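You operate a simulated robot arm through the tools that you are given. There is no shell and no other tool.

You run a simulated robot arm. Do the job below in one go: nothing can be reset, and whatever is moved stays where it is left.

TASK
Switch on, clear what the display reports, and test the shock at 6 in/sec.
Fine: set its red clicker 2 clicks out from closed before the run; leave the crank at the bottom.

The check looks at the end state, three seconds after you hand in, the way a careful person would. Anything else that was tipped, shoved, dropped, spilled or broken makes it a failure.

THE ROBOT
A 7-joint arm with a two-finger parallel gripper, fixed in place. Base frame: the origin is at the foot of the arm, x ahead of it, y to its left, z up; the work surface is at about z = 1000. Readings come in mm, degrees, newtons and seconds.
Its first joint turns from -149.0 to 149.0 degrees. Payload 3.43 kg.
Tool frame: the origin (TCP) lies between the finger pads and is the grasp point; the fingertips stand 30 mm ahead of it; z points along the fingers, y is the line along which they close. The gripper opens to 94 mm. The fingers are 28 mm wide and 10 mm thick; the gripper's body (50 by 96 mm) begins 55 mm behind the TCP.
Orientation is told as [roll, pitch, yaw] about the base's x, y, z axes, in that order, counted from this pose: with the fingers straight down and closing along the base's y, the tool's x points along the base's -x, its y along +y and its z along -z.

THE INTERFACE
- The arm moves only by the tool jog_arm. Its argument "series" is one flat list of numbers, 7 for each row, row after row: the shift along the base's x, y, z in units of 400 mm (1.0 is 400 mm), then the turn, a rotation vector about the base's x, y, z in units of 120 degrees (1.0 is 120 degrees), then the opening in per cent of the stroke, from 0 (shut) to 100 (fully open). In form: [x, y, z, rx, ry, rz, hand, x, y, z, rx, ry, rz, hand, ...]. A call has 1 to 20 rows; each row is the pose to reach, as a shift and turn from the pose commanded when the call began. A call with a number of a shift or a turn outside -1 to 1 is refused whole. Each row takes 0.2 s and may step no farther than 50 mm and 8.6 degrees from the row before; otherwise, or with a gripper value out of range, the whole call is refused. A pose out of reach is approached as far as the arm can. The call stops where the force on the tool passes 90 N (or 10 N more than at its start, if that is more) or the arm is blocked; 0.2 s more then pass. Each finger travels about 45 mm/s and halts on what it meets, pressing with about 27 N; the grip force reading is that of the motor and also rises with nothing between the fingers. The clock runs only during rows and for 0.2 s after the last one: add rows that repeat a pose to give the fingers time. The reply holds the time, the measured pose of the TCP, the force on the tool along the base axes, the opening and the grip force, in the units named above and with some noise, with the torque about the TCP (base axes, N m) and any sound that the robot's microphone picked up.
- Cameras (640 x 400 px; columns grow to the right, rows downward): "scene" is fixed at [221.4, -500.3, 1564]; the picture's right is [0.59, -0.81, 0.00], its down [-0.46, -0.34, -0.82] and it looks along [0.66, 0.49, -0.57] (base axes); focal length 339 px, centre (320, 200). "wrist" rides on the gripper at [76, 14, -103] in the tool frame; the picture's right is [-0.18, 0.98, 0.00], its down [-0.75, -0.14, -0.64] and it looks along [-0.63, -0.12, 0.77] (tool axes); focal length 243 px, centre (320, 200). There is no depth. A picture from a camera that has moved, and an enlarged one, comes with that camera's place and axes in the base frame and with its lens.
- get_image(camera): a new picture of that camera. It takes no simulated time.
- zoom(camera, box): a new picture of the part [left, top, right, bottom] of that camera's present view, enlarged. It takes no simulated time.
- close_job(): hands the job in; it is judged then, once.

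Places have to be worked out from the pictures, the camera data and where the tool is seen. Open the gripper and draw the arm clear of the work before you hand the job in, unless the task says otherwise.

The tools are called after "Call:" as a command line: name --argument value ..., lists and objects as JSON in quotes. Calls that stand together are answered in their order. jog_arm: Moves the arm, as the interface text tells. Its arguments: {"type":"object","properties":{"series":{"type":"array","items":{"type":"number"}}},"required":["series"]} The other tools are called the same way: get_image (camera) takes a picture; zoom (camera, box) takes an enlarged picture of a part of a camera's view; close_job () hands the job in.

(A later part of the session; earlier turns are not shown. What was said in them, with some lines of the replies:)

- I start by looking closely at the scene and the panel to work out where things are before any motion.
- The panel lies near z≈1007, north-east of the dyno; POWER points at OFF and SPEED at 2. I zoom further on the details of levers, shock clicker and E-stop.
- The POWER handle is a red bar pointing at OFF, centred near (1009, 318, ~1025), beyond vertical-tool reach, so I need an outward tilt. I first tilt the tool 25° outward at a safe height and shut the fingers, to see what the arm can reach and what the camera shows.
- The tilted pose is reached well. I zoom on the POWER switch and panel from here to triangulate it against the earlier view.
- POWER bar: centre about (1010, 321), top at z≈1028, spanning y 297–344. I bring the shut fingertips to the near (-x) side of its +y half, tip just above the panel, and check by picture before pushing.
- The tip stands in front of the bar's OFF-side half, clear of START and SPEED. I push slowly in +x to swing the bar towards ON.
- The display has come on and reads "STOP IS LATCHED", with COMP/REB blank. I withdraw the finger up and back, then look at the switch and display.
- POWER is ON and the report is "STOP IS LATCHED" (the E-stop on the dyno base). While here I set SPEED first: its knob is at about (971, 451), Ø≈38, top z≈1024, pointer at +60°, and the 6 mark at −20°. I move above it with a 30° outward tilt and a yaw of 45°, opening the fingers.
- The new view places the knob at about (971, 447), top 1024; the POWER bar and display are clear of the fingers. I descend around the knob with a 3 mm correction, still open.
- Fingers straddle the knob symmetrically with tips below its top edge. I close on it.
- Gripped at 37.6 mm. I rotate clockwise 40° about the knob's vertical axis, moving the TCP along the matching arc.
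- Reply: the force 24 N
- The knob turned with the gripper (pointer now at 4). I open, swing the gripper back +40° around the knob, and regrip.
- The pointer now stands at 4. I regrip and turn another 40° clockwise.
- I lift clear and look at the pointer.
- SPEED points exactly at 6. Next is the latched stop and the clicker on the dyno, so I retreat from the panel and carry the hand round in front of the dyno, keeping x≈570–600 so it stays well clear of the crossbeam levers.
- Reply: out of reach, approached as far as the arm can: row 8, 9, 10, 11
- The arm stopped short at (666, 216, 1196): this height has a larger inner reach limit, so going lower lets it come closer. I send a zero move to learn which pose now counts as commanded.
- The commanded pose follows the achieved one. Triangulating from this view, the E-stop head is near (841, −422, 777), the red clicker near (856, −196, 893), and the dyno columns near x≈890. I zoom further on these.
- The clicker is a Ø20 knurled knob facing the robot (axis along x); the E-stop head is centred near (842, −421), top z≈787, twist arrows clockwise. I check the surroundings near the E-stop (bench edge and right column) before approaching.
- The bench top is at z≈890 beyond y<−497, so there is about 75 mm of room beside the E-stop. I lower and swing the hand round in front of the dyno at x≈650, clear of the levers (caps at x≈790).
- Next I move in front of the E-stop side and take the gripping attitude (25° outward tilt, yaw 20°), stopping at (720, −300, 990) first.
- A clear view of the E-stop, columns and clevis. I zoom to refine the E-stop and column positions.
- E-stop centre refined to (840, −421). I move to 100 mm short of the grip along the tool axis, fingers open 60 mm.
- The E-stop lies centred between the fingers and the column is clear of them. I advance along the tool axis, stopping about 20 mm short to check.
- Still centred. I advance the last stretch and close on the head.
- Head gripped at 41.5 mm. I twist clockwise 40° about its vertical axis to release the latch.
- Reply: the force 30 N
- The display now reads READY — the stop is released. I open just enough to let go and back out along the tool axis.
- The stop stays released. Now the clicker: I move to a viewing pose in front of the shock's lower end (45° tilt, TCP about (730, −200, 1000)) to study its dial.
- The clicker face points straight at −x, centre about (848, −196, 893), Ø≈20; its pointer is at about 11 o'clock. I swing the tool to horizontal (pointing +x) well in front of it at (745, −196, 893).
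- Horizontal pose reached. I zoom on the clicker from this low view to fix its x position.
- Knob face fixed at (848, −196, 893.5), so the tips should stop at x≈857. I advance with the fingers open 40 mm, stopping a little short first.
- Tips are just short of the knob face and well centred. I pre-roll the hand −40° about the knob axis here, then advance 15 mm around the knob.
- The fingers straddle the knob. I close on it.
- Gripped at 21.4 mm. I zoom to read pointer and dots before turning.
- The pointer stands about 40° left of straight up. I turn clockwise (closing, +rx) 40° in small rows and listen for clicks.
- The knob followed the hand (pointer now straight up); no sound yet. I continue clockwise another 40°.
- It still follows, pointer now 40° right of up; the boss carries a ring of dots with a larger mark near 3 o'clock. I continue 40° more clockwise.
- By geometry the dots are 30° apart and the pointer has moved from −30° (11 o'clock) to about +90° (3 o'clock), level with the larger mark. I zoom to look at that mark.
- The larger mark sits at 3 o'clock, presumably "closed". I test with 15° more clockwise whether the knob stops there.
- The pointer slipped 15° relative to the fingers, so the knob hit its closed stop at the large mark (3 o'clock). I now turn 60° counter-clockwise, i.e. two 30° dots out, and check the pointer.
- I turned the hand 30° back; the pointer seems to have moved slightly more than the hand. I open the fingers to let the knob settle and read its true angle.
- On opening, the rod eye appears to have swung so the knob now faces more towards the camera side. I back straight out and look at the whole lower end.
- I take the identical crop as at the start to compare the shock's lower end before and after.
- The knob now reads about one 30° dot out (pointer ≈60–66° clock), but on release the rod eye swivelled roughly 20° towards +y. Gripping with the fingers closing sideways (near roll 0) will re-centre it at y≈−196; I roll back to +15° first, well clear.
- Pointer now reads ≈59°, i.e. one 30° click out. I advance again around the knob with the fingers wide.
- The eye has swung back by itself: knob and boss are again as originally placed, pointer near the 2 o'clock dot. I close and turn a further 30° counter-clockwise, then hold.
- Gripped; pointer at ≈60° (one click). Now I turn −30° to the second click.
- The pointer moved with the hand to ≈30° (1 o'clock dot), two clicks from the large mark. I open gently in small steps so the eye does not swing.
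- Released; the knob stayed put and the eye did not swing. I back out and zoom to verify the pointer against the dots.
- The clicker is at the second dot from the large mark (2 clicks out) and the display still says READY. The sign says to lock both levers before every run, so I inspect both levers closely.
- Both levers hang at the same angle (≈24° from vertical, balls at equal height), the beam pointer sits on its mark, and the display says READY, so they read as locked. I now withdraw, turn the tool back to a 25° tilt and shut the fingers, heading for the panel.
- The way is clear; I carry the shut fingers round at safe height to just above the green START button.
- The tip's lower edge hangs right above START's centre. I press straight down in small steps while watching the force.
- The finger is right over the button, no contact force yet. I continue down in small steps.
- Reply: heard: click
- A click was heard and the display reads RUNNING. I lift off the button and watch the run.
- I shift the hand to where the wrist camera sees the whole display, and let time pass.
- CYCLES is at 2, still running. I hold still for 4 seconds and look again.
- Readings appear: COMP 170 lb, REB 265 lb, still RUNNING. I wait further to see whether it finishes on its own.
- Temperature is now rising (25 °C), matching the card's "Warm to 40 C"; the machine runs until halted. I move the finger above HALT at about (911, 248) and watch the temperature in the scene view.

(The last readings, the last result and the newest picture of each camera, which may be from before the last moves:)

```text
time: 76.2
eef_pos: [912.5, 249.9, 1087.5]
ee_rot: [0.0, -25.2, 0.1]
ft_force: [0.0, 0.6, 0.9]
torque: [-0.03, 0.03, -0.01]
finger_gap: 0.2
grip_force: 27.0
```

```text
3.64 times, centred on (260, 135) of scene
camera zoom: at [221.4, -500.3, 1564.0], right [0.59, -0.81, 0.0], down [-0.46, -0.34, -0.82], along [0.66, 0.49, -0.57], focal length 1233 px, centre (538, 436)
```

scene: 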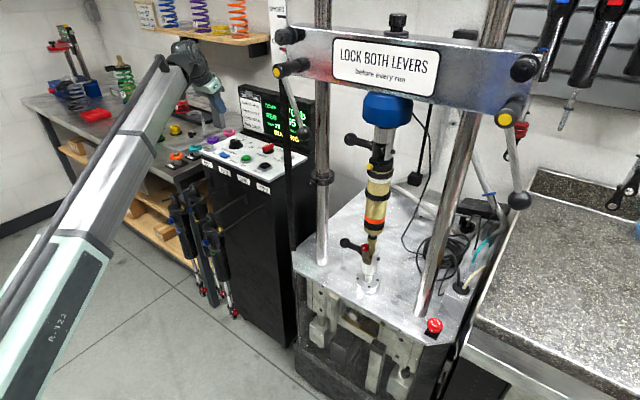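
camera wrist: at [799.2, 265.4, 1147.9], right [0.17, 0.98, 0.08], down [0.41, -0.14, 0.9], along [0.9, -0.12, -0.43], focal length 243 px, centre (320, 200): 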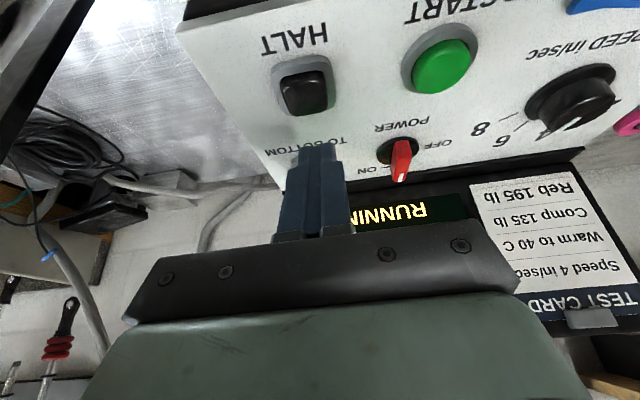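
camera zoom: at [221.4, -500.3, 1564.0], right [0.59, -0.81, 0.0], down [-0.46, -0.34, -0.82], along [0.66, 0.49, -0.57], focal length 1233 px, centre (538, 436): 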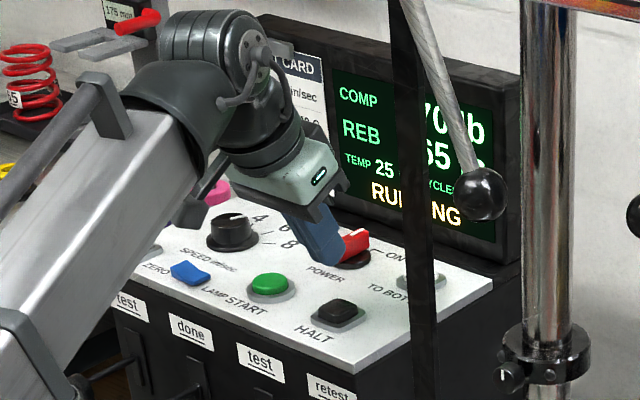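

HALT is at about (911, 245). I lower to hover ~10 mm above it and wait, checking the temperature.

Call:
jog_arm --series '[0, -0.005, -0.04, 0, 0, 0, 0, -0.002, -0.011, -0.075, 0, 0, 0, 0, -0.002, -0.011, -0.075, 0, 0, 0, 0, -0.002, -0.011, -0.075, 0, 0, 0, 0, -0.002, -0.011, -0.075, 0, 0, 0, 0, -0.002, -0.011, -0.075, 0, 0, 0, 0, -0.002, -0.011, -0.075, 0, 0, 0, 0, -0.002, -0.011, -0.075, 0, 0, 0, 0, -0.002, -0.011, -0.075, 0, 0, 0, 0, -0.002, -0.011, -0.075, 0, 0, 0, 0]'

Call:
zoom --camera "scene" --box '[200, 80, 320, 190]'

Call:
get_image --camera "wrist"

```text
time: 78.4
eef_pos: [910.9, 247.3, 1058.3]
ee_rot: [0.0, -25.1, 0.2]
ft_force: [1.3, 0.1, 0.6]
torque: [0.02, 0.0, -0.02]
finger_gap: 0.1
grip_force: 26.6
```

```text
3.64 times, centred on (260, 135) of scene
camera zoom: at [221.4, -500.3, 1564.0], right [0.59, -0.81, 0.0], down [-0.46, -0.34, -0.82], along [0.66, 0.49, -0.57], focal length 1233 px, centre (538, 436)
```

zoom: 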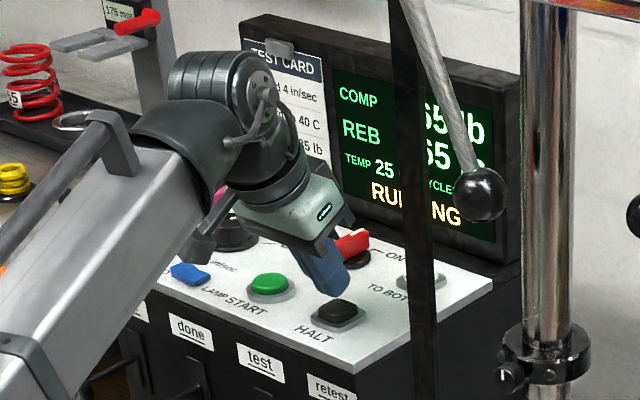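

```text
taken
camera wrist: at [797.9, 261.8, 1118.2], right [0.17, 0.98, 0.08], down [0.41, -0.14, 0.9], along [0.9, -0.12, -0.43], focal length 243 px, centre (320, 200)
```

wrist: 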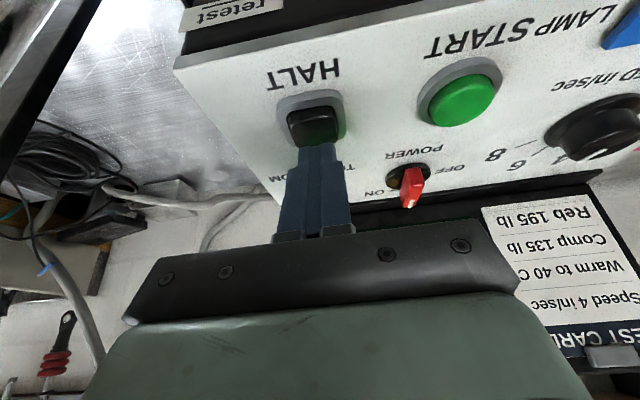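

The readings drift as it warms (COMP now 165 lb), temperature 25 °C. I keep waiting in hover, 4 s at a time.

Call:
jog_arm --series '[0, 0, 0, 0, 0, 0, 0, 0, 0, 0, 0, 0, 0, 0, 0, 0, 0, 0, 0, 0, 0, 0, 0, 0, 0, 0, 0, 0, 0, 0, 0, 0, 0, 0, 0, 0, 0, 0, 0, 0, 0, 0, 0, 0, 0, 0, 0, 0, 0, 0, 0, 0, 0, 0, 0, 0, 0, 0, 0, 0, 0, 0, 0, 0, 0, 0, 0, 0, 0, 0, 0, 0, 0, 0, 0, 0, 0, 0, 0, 0, 0, 0, 0, 0, 0, 0, 0, 0, 0, 0, 0, 0, 0, 0, 0, 0, 0, 0, 0, 0, 0, 0, 0, 0, 0, 0, 0, 0, 0, 0, 0, 0, 0, 0, 0, 0, 0, 0, 0, 0, 0, 0, 0, 0, 0, 0, 0, 0, 0, 0, 0, 0, 0, 0, 0, 0, 0, 0, 0, 0]'

Call:
zoom --camera "scene" --box '[255, 80, 325, 150]'

```text
time: 82.6
eef_pos: [911.0, 246.5, 1057.9]
ee_rot: [0.0, -25.2, 0.0]
ft_force: [0.4, -0.6, -0.3]
torque: [0.0, 0.01, 0.01]
finger_gap: 0.0
grip_force: 27.1
```

```text
5.71 times, centred on (290, 115) of scene
camera zoom: at [221.4, -500.3, 1564.0], right [0.59, -0.81, 0.0], down [-0.46, -0.34, -0.82], along [0.66, 0.49, -0.57], focal length 1937 px, centre (491, 686)
```

zoom: 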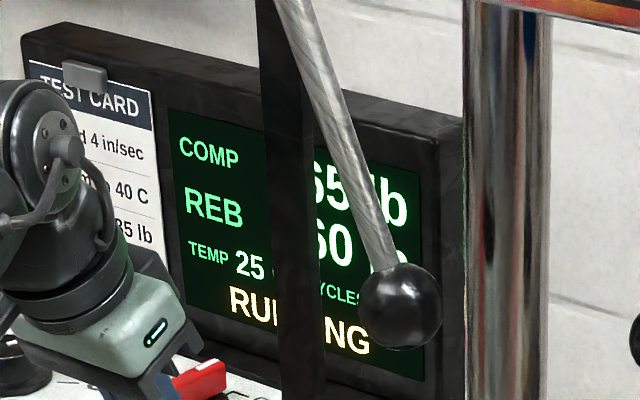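

Still 25 °C (display steps by 5). I keep waiting.

Call:
jog_arm --series '[0, 0, 0, 0, 0, 0, 0, 0, 0, 0, 0, 0, 0, 0, 0, 0, 0, 0, 0, 0, 0, 0, 0, 0, 0, 0, 0, 0, 0, 0, 0, 0, 0, 0, 0, 0, 0, 0, 0, 0, 0, 0, 0, 0, 0, 0, 0, 0, 0, 0, 0, 0, 0, 0, 0, 0, 0, 0, 0, 0, 0, 0, 0, 0, 0, 0, 0, 0, 0, 0, 0, 0, 0, 0, 0, 0, 0, 0, 0, 0, 0, 0, 0, 0, 0, 0, 0, 0, 0, 0, 0, 0, 0, 0, 0, 0, 0, 0, 0, 0, 0, 0, 0, 0, 0, 0, 0, 0, 0, 0, 0, 0, 0, 0, 0, 0, 0, 0, 0, 0, 0, 0, 0, 0, 0, 0, 0, 0, 0, 0, 0, 0, 0, 0, 0, 0, 0, 0, 0, 0]'

Call:
zoom --camera "scene" --box '[255, 80, 325, 150]'

```text
time: 86.8
eef_pos: [911.0, 246.2, 1056.6]
ee_rot: [-0.1, -25.2, 0.1]
ft_force: [0.4, 0.3, 0.6]
torque: [0.0, -0.02, -0.01]
finger_gap: 0.0
grip_force: 26.6
```

```text
5.71 times, centred on (290, 115) of scene
camera zoom: at [221.4, -500.3, 1564.0], right [0.59, -0.81, 0.0], down [-0.46, -0.34, -0.82], along [0.66, 0.49, -0.57], focal length 1937 px, centre (491, 686)
```

zoom: 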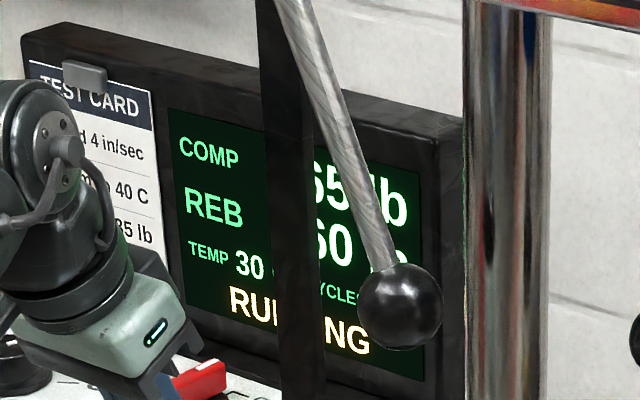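

30 °C at 87 s. I go on waiting.

Call:
jog_arm --series '[0, 0, 0, 0, 0, 0, 0, 0, 0, 0, 0, 0, 0, 0, 0, 0, 0, 0, 0, 0, 0, 0, 0, 0, 0, 0, 0, 0, 0, 0, 0, 0, 0, 0, 0, 0, 0, 0, 0, 0, 0, 0, 0, 0, 0, 0, 0, 0, 0, 0, 0, 0, 0, 0, 0, 0, 0, 0, 0, 0, 0, 0, 0, 0, 0, 0, 0, 0, 0, 0, 0, 0, 0, 0, 0, 0, 0, 0, 0, 0, 0, 0, 0, 0, 0, 0, 0, 0, 0, 0, 0, 0, 0, 0, 0, 0, 0, 0, 0, 0, 0, 0, 0, 0, 0, 0, 0, 0, 0, 0, 0, 0, 0, 0, 0, 0, 0, 0, 0, 0, 0, 0, 0, 0, 0, 0, 0, 0, 0, 0, 0, 0, 0, 0, 0, 0, 0, 0, 0, 0]'

Call:
zoom --camera "scene" --box '[255, 80, 325, 150]'

```text
time: 91.0
eef_pos: [909.8, 246.6, 1058.0]
ee_rot: [0.0, -25.2, 0.1]
ft_force: [0.0, 0.1, 0.5]
torque: [-0.03, 0.01, 0.03]
finger_gap: 0.2
grip_force: 27.0
```

```text
5.71 times, centred on (290, 115) of scene
camera zoom: at [221.4, -500.3, 1564.0], right [0.59, -0.81, 0.0], down [-0.46, -0.34, -0.82], along [0.66, 0.49, -0.57], focal length 1937 px, centre (491, 686)
```

zoom: 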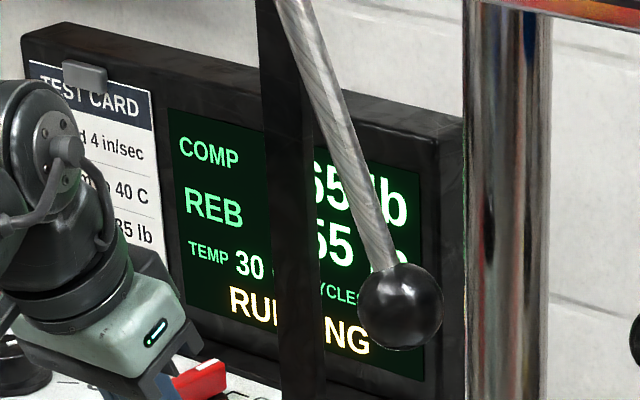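

Still 30 °C, REB now 255. I wait on.

Call:
jog_arm --series '[0, 0, 0, 0, 0, 0, 0, 0, 0, 0, 0, 0, 0, 0, 0, 0, 0, 0, 0, 0, 0, 0, 0, 0, 0, 0, 0, 0, 0, 0, 0, 0, 0, 0, 0, 0, 0, 0, 0, 0, 0, 0, 0, 0, 0, 0, 0, 0, 0, 0, 0, 0, 0, 0, 0, 0, 0, 0, 0, 0, 0, 0, 0, 0, 0, 0, 0, 0, 0, 0, 0, 0, 0, 0, 0, 0, 0, 0, 0, 0, 0, 0, 0, 0, 0, 0, 0, 0, 0, 0, 0, 0, 0, 0, 0, 0, 0, 0, 0, 0, 0, 0, 0, 0, 0, 0, 0, 0, 0, 0, 0, 0, 0, 0, 0, 0, 0, 0, 0, 0, 0, 0, 0, 0, 0, 0, 0, 0, 0, 0, 0, 0, 0, 0, 0, 0, 0, 0, 0, 0]'

Call:
zoom --camera "scene" --box '[255, 80, 325, 150]'

```text
time: 95.2
eef_pos: [911.0, 246.4, 1057.1]
ee_rot: [0.0, -25.2, 0.1]
ft_force: [-0.2, -0.1, 0.1]
torque: [-0.04, -0.02, 0.0]
finger_gap: 0.0
grip_force: 26.9
```

```text
5.71 times, centred on (290, 115) of scene
camera zoom: at [221.4, -500.3, 1564.0], right [0.59, -0.81, 0.0], down [-0.46, -0.34, -0.82], along [0.66, 0.49, -0.57], focal length 1937 px, centre (491, 686)
```

zoom: 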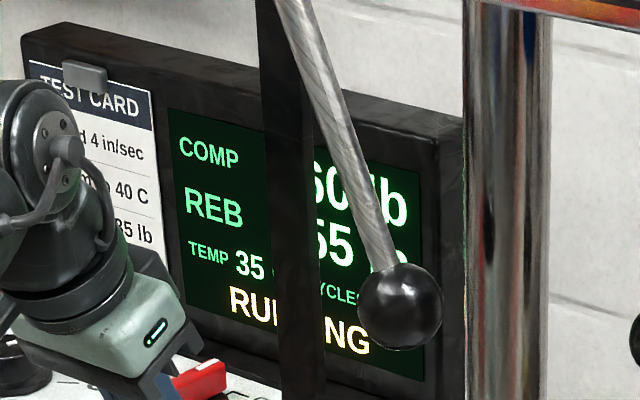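

35 °C at 95 s. I keep waiting for 40 °C.

Call:
jog_arm --series '[0, 0, 0, 0, 0, 0, 0, 0, 0, 0, 0, 0, 0, 0, 0, 0, 0, 0, 0, 0, 0, 0, 0, 0, 0, 0, 0, 0, 0, 0, 0, 0, 0, 0, 0, 0, 0, 0, 0, 0, 0, 0, 0, 0, 0, 0, 0, 0, 0, 0, 0, 0, 0, 0, 0, 0, 0, 0, 0, 0, 0, 0, 0, 0, 0, 0, 0, 0, 0, 0, 0, 0, 0, 0, 0, 0, 0, 0, 0, 0, 0, 0, 0, 0, 0, 0, 0, 0, 0, 0, 0, 0, 0, 0, 0, 0, 0, 0, 0, 0, 0, 0, 0, 0, 0, 0, 0, 0, 0, 0, 0, 0, 0, 0, 0, 0, 0, 0, 0, 0, 0, 0, 0, 0, 0, 0, 0, 0, 0, 0, 0, 0, 0, 0, 0, 0, 0, 0, 0, 0]'

Call:
zoom --camera "scene" --box '[255, 80, 325, 150]'

```text
time: 99.4
eef_pos: [910.8, 247.4, 1057.1]
ee_rot: [0.0, -25.2, 0.1]
ft_force: [-0.2, -0.4, -0.8]
torque: [0.03, -0.04, 0.03]
finger_gap: 0.0
grip_force: 27.2
```

```text
5.71 times, centred on (290, 115) of scene
camera zoom: at [221.4, -500.3, 1564.0], right [0.59, -0.81, 0.0], down [-0.46, -0.34, -0.82], along [0.66, 0.49, -0.57], focal length 1937 px, centre (491, 686)
```

zoom: 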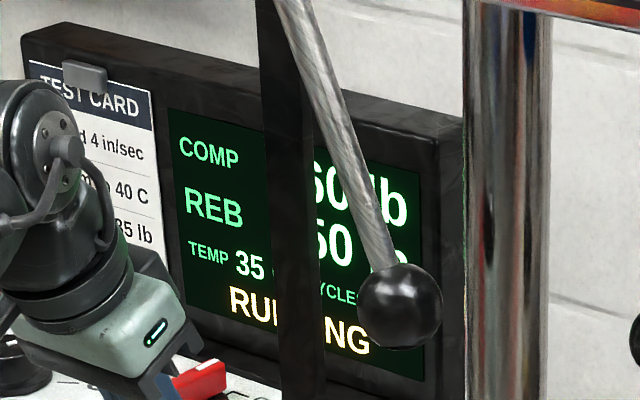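

35 °C still. I continue to wait.

Call:
jog_arm --series '[0, 0, 0, 0, 0, 0, 0, 0, 0, 0, 0, 0, 0, 0, 0, 0, 0, 0, 0, 0, 0, 0, 0, 0, 0, 0, 0, 0, 0, 0, 0, 0, 0, 0, 0, 0, 0, 0, 0, 0, 0, 0, 0, 0, 0, 0, 0, 0, 0, 0, 0, 0, 0, 0, 0, 0, 0, 0, 0, 0, 0, 0, 0, 0, 0, 0, 0, 0, 0, 0, 0, 0, 0, 0, 0, 0, 0, 0, 0, 0, 0, 0, 0, 0, 0, 0, 0, 0, 0, 0, 0, 0, 0, 0, 0, 0, 0, 0, 0, 0, 0, 0, 0, 0, 0, 0, 0, 0, 0, 0, 0, 0, 0, 0, 0, 0, 0, 0, 0, 0, 0, 0, 0, 0, 0, 0, 0, 0, 0, 0, 0, 0, 0, 0, 0, 0, 0, 0, 0, 0]'

Call:
zoom --camera "scene" --box '[255, 80, 325, 150]'

```text
time: 103.6
eef_pos: [911.6, 246.6, 1058.0]
ee_rot: [0.0, -25.2, 0.1]
ft_force: [-0.2, -0.3, 0.3]
torque: [-0.02, -0.04, 0.02]
finger_gap: 0.3
grip_force: 26.9
```

```text
5.71 times, centred on (290, 115) of scene
camera zoom: at [221.4, -500.3, 1564.0], right [0.59, -0.81, 0.0], down [-0.46, -0.34, -0.82], along [0.66, 0.49, -0.57], focal length 1937 px, centre (491, 686)
```

zoom: 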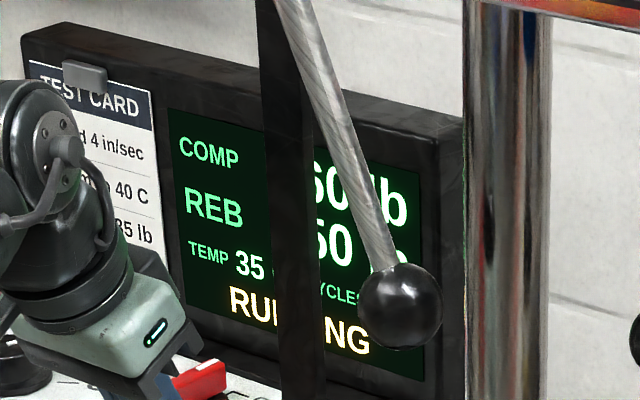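

Should reach 40 soon. I wait 2 s more.

Call:
jog_arm --series '[0, 0, 0, 0, 0, 0, 0, 0, 0, 0, 0, 0, 0, 0, 0, 0, 0, 0, 0, 0, 0, 0, 0, 0, 0, 0, 0, 0, 0, 0, 0, 0, 0, 0, 0, 0, 0, 0, 0, 0, 0, 0, 0, 0, 0, 0, 0, 0, 0, 0, 0, 0, 0, 0, 0, 0, 0, 0, 0, 0, 0, 0, 0, 0, 0, 0, 0, 0, 0, 0]'

Call:
zoom --camera "scene" --box '[255, 80, 325, 150]'

```text
time: 105.8
eef_pos: [911.2, 247.0, 1058.0]
ee_rot: [0.1, -25.3, 0.0]
ft_force: [-0.9, -0.5, 0.6]
torque: [0.01, 0.0, 0.02]
finger_gap: 0.1
grip_force: 26.6
```

```text
5.71 times, centred on (290, 115) of scene
camera zoom: at [221.4, -500.3, 1564.0], right [0.59, -0.81, 0.0], down [-0.46, -0.34, -0.82], along [0.66, 0.49, -0.57], focal length 1937 px, centre (491, 686)
```

zoom: 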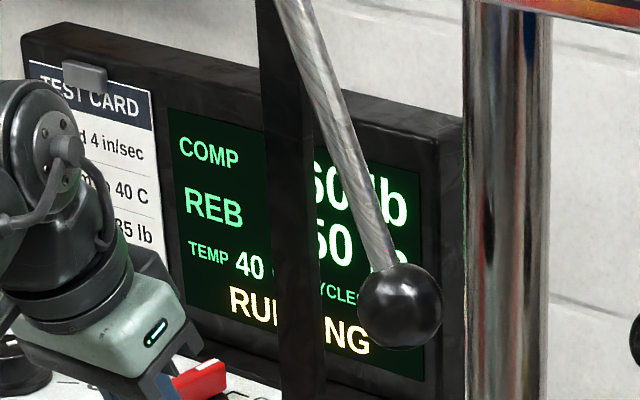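

TEMP shows 40 °C with COMP 160, REB 250. Now I press HALT, lowering in small steps.

Call:
jog_arm --series '[0, 0, -0.01, 0, 0, 0, 0, 0, 0, -0.02, 0, 0, 0, 0, 0, 0, -0.0265, 0, 0, 0, 0, 0, 0, -0.0315, 0, 0, 0, 0, 0, 0, -0.0365, 0, 0, 0, 0]'

Call:
zoom --camera "scene" --box '[200, 80, 320, 190]'

```text
time: 107.0
eef_pos: [912.2, 246.7, 1042.8]
ee_rot: [0.0, -25.2, 0.0]
ft_force: [0.5, -1.1, 3.0]
torque: [-0.02, 0.03, 0.03]
finger_gap: 0.1
grip_force: 27.6
heard: click
```

```text
3.64 times, centred on (260, 135) of scene
camera zoom: at [221.4, -500.3, 1564.0], right [0.59, -0.81, 0.0], down [-0.46, -0.34, -0.82], along [0.66, 0.49, -0.57], focal length 1233 px, centre (538, 436)
```

zoom: 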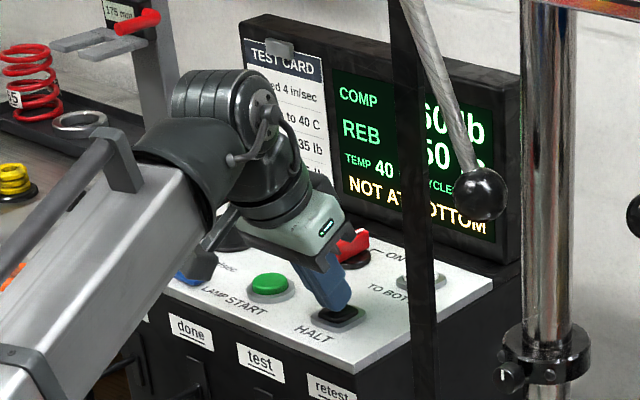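

Stopped; the display says NOT AT BOTTOM. I lift off and move above TO BOTTOM at about (1014, 231).

Call:
jog_arm --series '[0, 0, 0.04, 0, 0, 0, 0, 0, 0, 0.1, 0, 0, 0, 0, 0.09, -0.013, 0.1, 0, 0, 0, 0, 0.18, -0.026, 0.1, 0, 0, 0, 0, 0.245, -0.038, 0.085, 0, 0, 0, 0, 0.245, -0.038, 0.085, 0, 0, 0, 0]'

Call:
get_image --camera "wrist"

Call:
zoom --camera "scene" --box '[200, 80, 320, 190]'

```text
time: 108.4
eef_pos: [1009.4, 230.0, 1077.1]
ee_rot: [0.0, -25.2, 0.2]
ft_force: [0.6, 0.1, 0.1]
torque: [-0.03, 0.0, 0.01]
finger_gap: 0.0
grip_force: 26.7
```

```text
taken
camera wrist: at [895.2, 245.7, 1137.1], right [0.17, 0.98, 0.08], down [0.41, -0.14, 0.9], along [0.9, -0.12, -0.43], focal length 243 px, centre (320, 200)
```

wrist: 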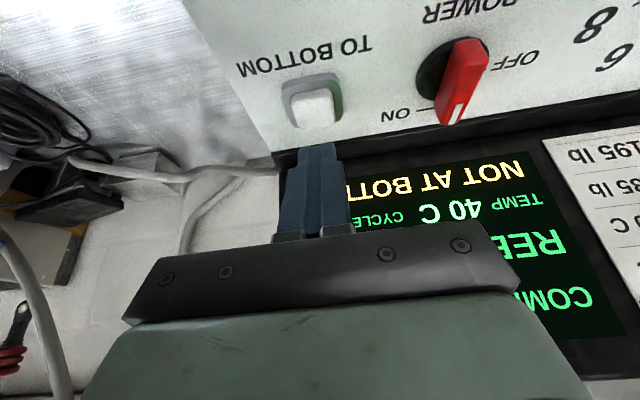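

```text
3.64 times, centred on (260, 135) of scene
camera zoom: at [221.4, -500.3, 1564.0], right [0.59, -0.81, 0.0], down [-0.46, -0.34, -0.82], along [0.66, 0.49, -0.57], focal length 1233 px, centre (538, 436)
```

zoom: 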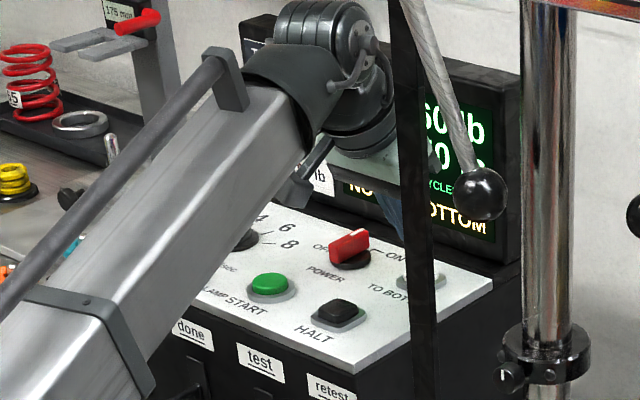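

TO BOTTOM lies right under the contact edge. I press it down in small steps.

Call:
jog_arm --series '[0.005, 0.002, -0.04, 0, 0, 0, 0, 0.005, 0.002, -0.065, 0, 0, 0, 0, 0.005, 0.002, -0.075, 0, 0, 0, 0, 0.005, 0.002, -0.08, 0, 0, 0, 0, 0.005, 0.002, -0.085, 0, 0, 0, 0, 0.005, 0.002, -0.09, 0, 0, 0, 0]'

Call:
zoom --camera "scene" --box '[200, 80, 320, 190]'

Call:
get_image --camera "wrist"

```text
time: 109.8
eef_pos: [1011.2, 232.2, 1042.9]
ee_rot: [-0.1, -25.2, 0.0]
ft_force: [1.0, 0.1, 6.0]
torque: [-0.01, -0.04, -0.04]
finger_gap: 0.0
grip_force: 27.2
heard: click
```

```text
3.64 times, centred on (260, 135) of scene
camera zoom: at [221.4, -500.3, 1564.0], right [0.59, -0.81, 0.0], down [-0.46, -0.34, -0.82], along [0.66, 0.49, -0.57], focal length 1233 px, centre (538, 436)
```

zoom: 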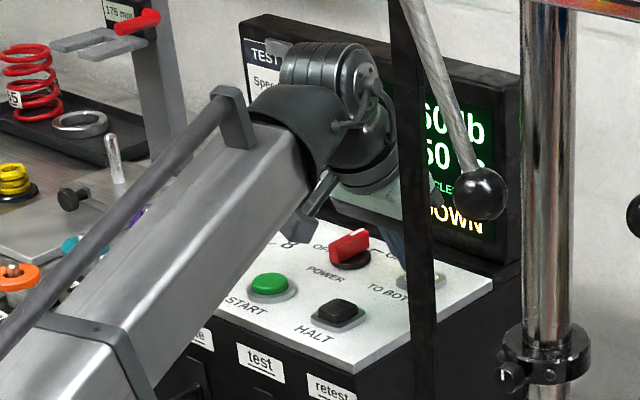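

```text
taken
camera wrist: at [897.4, 247.2, 1102.7], right [0.17, 0.98, 0.08], down [0.41, -0.14, 0.9], along [0.9, -0.12, -0.42], focal length 243 px, centre (320, 200)
```

wrist: 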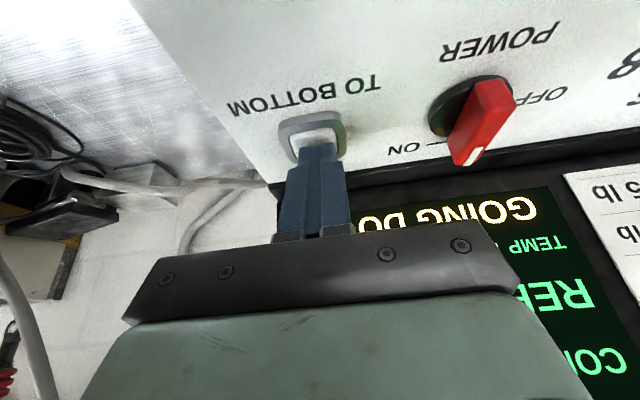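

"GOING DOWN". I keep the button held for a moment and look again.

Call:
jog_arm --series '[0, 0, 0, 0, 0, 0, 0, 0, 0, 0, 0, 0, 0, 0, 0, 0, 0, 0, 0, 0, 0, 0, 0, 0, 0, 0, 0, 0]'

Call:
get_image --camera "wrist"

Call:
zoom --camera "scene" --box '[280, 200, 460, 400]'

```text
time: 110.8
eef_pos: [1009.9, 232.3, 1039.6]
ee_rot: [0.0, -25.2, 0.1]
ft_force: [4.2, 1.1, 9.7]
torque: [0.05, -0.13, 0.02]
finger_gap: 0.0
grip_force: 26.8
```

```text
taken
camera wrist: at [897.3, 247.2, 1102.6], right [0.17, 0.98, 0.08], down [0.41, -0.14, 0.9], along [0.9, -0.12, -0.42], focal length 243 px, centre (320, 200)
```

wrist: 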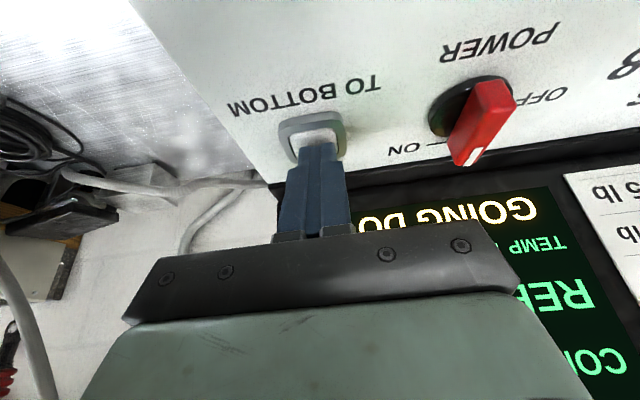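

```text
2.00 times, centred on (370, 300) of scene
camera zoom: at [221.4, -500.3, 1564.0], right [0.59, -0.81, 0.0], down [-0.46, -0.34, -0.82], along [0.66, 0.49, -0.57], focal length 678 px, centre (220, 0)
```

zoom: 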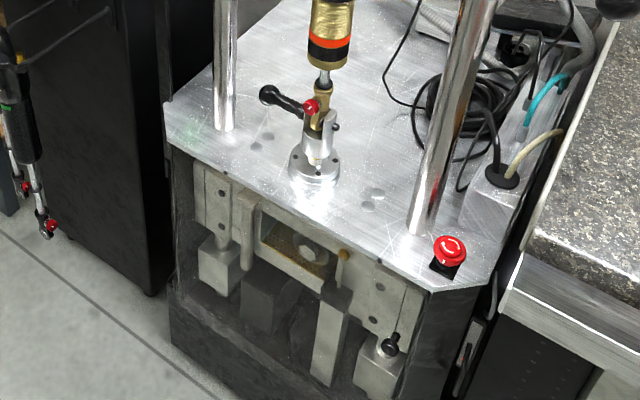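

Still "GOING DOWN" and the crank is moving. I hold on a little longer.

Call:
jog_arm --series '[0, 0, 0, 0, 0, 0, 0, 0, 0, 0, 0, 0, 0, 0, 0, 0, 0, 0, 0, 0, 0, 0, 0, 0, 0, 0, 0, 0, 0, 0, 0, 0, 0, 0, 0, 0, 0, 0, 0, 0, 0, 0, 0, 0, 0, 0, 0, 0, 0, 0, 0, 0, 0, 0, 0, 0]'

Call:
get_image --camera "wrist"

Call:
zoom --camera "scene" --box '[280, 200, 460, 400]'

```text
time: 112.6
eef_pos: [1010.2, 231.0, 1042.0]
ee_rot: [0.0, -25.2, 0.1]
ft_force: [5.2, 1.4, 11.1]
torque: [0.05, -0.12, -0.01]
finger_gap: 0.0
grip_force: 27.2
```

```text
taken
camera wrist: at [897.2, 247.1, 1102.6], right [0.17, 0.98, 0.08], down [0.41, -0.14, 0.9], along [0.9, -0.12, -0.42], focal length 243 px, centre (320, 200)
```

wrist: 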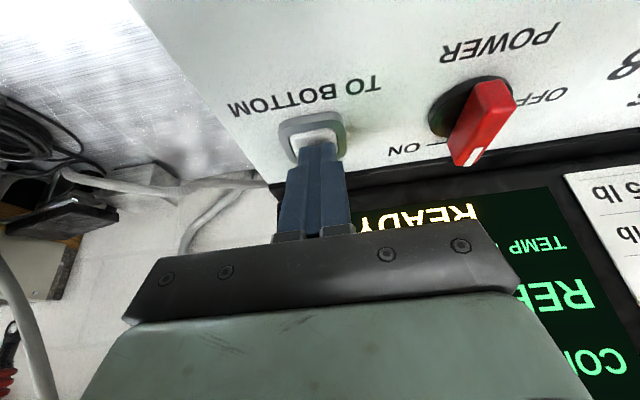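

```text
2.00 times, centred on (370, 300) of scene
camera zoom: at [221.4, -500.3, 1564.0], right [0.59, -0.81, 0.0], down [-0.46, -0.34, -0.82], along [0.66, 0.49, -0.57], focal length 678 px, centre (220, 0)
```

zoom: 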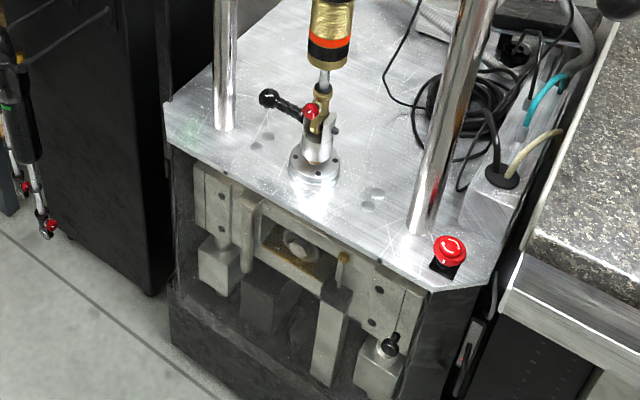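

READY again — the crank is at the bottom. I lift off straight up and draw back.

Call:
jog_arm --series '[0, 0, 0.03, 0, 0, 0, 0, 0, 0, 0.08, 0, 0, 0, 0, -0.05, 0.02, 0.15, 0, 0, 0, 0, -0.12, 0.06, 0.22, 0, 0, 0, 0, -0.2, 0.12, 0.28, 0, 0, 0, 0, -0.28, 0.2, 0.32, 0, 0, 0, 0, -0.28, 0.2, 0.32, 0, 0, 0, 0]'

Call:
get_image --camera "wrist"

Call:
get_image --camera "scene"

Call:
zoom --camera "scene" --box '[200, 80, 320, 190]'

Call:
zoom --camera "scene" --box '[355, 240, 385, 270]'

```text
time: 114.2
eef_pos: [897.9, 313.8, 1169.5]
ee_rot: [0.0, -25.2, 0.1]
ft_force: [0.7, -0.4, -0.6]
torque: [-0.01, 0.01, 0.0]
finger_gap: 0.0
grip_force: 26.9
```

```text
taken
camera wrist: at [784.8, 329.0, 1229.4], right [0.17, 0.98, 0.08], down [0.41, -0.14, 0.9], along [0.9, -0.12, -0.43], focal length 243 px, centre (320, 200)
```

wrist: 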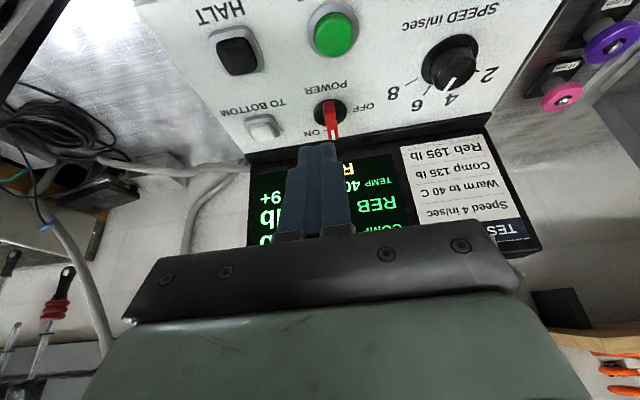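

```text
taken
```

scene: 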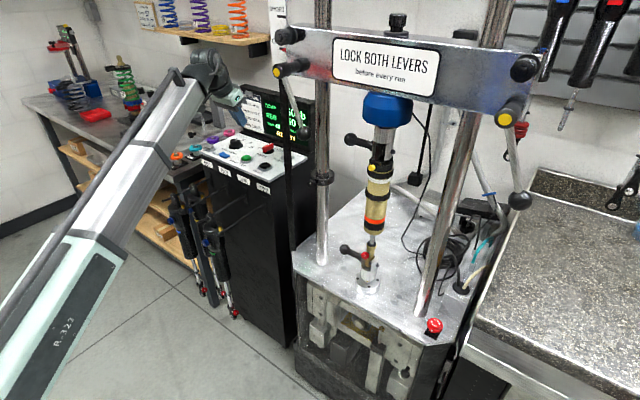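

```text
3.64 times, centred on (260, 135) of scene
camera zoom: at [221.4, -500.3, 1564.0], right [0.59, -0.81, 0.0], down [-0.46, -0.34, -0.82], along [0.66, 0.49, -0.57], focal length 1233 px, centre (538, 436)
```

zoom: 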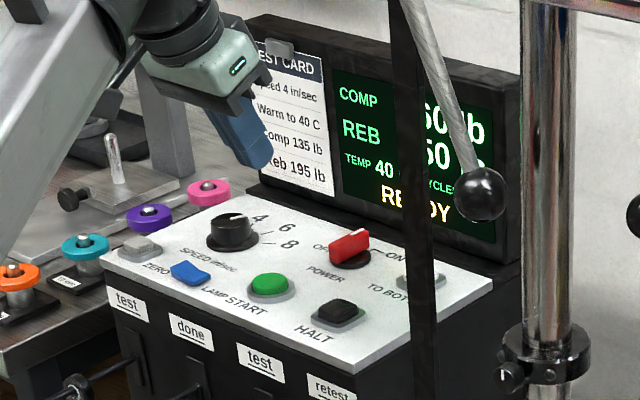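

```text
13.33 times, centred on (370, 255) of scene
camera zoom: at [221.4, -500.3, 1564.0], right [0.59, -0.81, 0.0], down [-0.46, -0.34, -0.82], along [0.66, 0.49, -0.57], focal length 4519 px, centre (-347, -533)
```

zoom: 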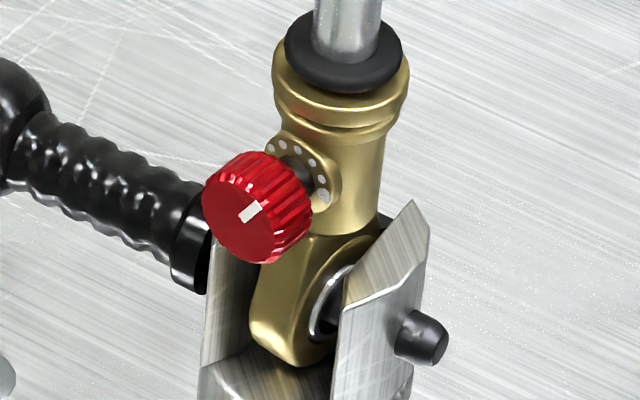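

READY at 40 °C with results held, crank at the bottom, clicker unchanged at two dots out. I verify the SPEED pointer, then raise the arm and open the gripper.

Call:
jog_arm --series '[0, 0.01, 0.05, 0, 0, 0, 20, 0, 0.02, 0.1, 0, 0, 0, 40, 0, 0.03, 0.15, 0, 0, 0, 60, 0, 0.04, 0.2, 0, 0, 0, 80, 0, 0.04, 0.2, 0, 0, 0, 100, 0, 0.04, 0.2, 0, 0, 0, 100, 0, 0.04, 0.2, 0, 0, 0, 100]'

Call:
get_image --camera "wrist"

Call:
get_image --camera "scene"

Call:
zoom --camera "wrist" --box '[360, 0, 500, 120]'

Call:
zoom --camera "scene" --box '[290, 200, 450, 400]'

```text
time: 115.8
eef_pos: [898.2, 328.1, 1249.4]
ee_rot: [0.0, -25.2, 0.1]
ft_force: [-0.4, -0.1, -0.5]
torque: [0.01, -0.03, 0.01]
finger_gap: 93.9
grip_force: 0.1
```

```text
taken
camera wrist: at [785.1, 343.1, 1309.6], right [0.17, 0.98, 0.08], down [0.41, -0.14, 0.9], along [0.9, -0.12, -0.43], focal length 243 px, centre (320, 200)
```

wrist: 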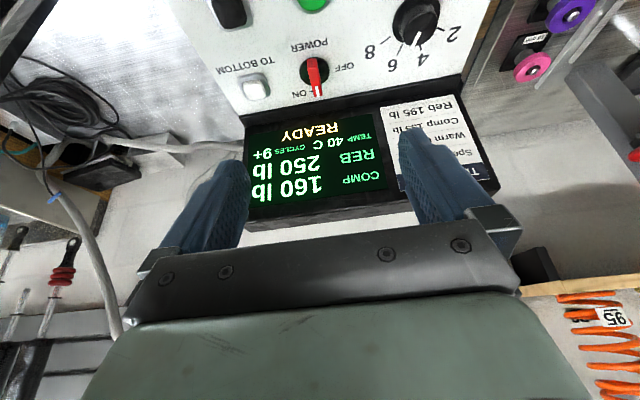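

```text
taken
```

scene: 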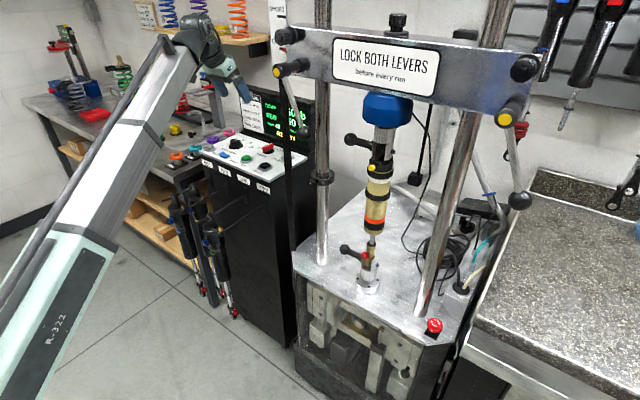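

```text
3.33 times, centred on (430, 60) of wrist
camera zoom: at [785.1, 343.1, 1309.6], right [0.17, 0.98, 0.08], down [0.41, -0.14, 0.9], along [0.9, -0.12, -0.43], focal length 809 px, centre (-47, 667)
```

zoom: 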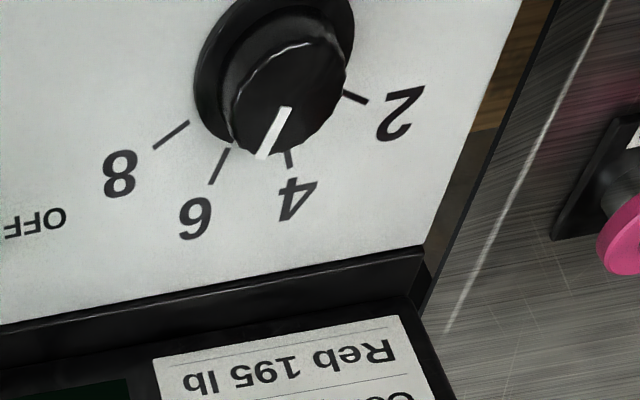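

```text
2.00 times, centred on (370, 300) of scene
camera zoom: at [221.4, -500.3, 1564.0], right [0.59, -0.81, 0.0], down [-0.46, -0.34, -0.82], along [0.66, 0.49, -0.57], focal length 678 px, centre (220, 0)
```

zoom: 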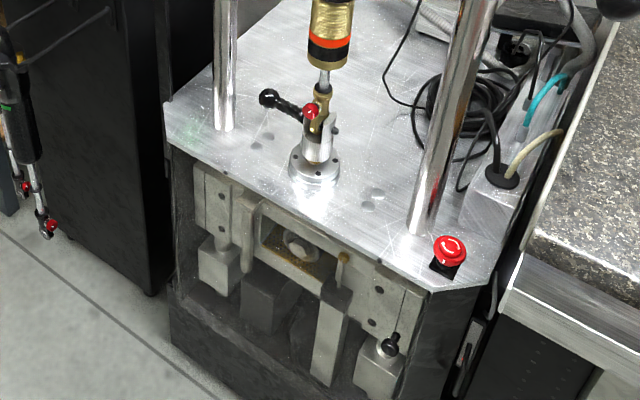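

Everything reads right: SPEED parallel to the 6 mark, POWER on, stop released, clicker two clicks out, READY at 40 °C with COMP 160 / REB 250, crank at the bottom, gripper open and clear. I hand the job in.

Call:
close_job

```text
The job is handed in.
```

The shock has been tested at 6 in/sec and the job is handed in. The display reads READY, holding COMP 160 lb and REB 250 lb at 40 °C.

- **Display fault:** after power-on it read "STOP IS LATCHED". I twisted the emergency stop to release it, and the display went to READY.
- **Clicker:** I turned the red clicker to its closed stop, then two dots out, before the run. The dots are 30° apart and no clicks were audible, so I took one dot as one click. The start position, exactly four dots out, fits that.
- **Temperature:** the test card by the display calls for 4 in/sec and warming to 40 °C. I used your 6 in/sec, kept the warm-up, and pressed HALT when the display showed 40 °C.
- **Crank:** after HALT the display read "NOT AT BOTTOM", so I held TO BOTTOM until it returned to READY.
- **Levers:** I did not touch the two locking levers. They hang at the same angle and the display raised no complaint, so I took them as locked.
- **Shock rod end:** it swivelled about 20° in its mount when I first let go of the clicker, then swung back on its own. After the run it sat slightly turned again.

The gripper is open and the arm is clear of the work.
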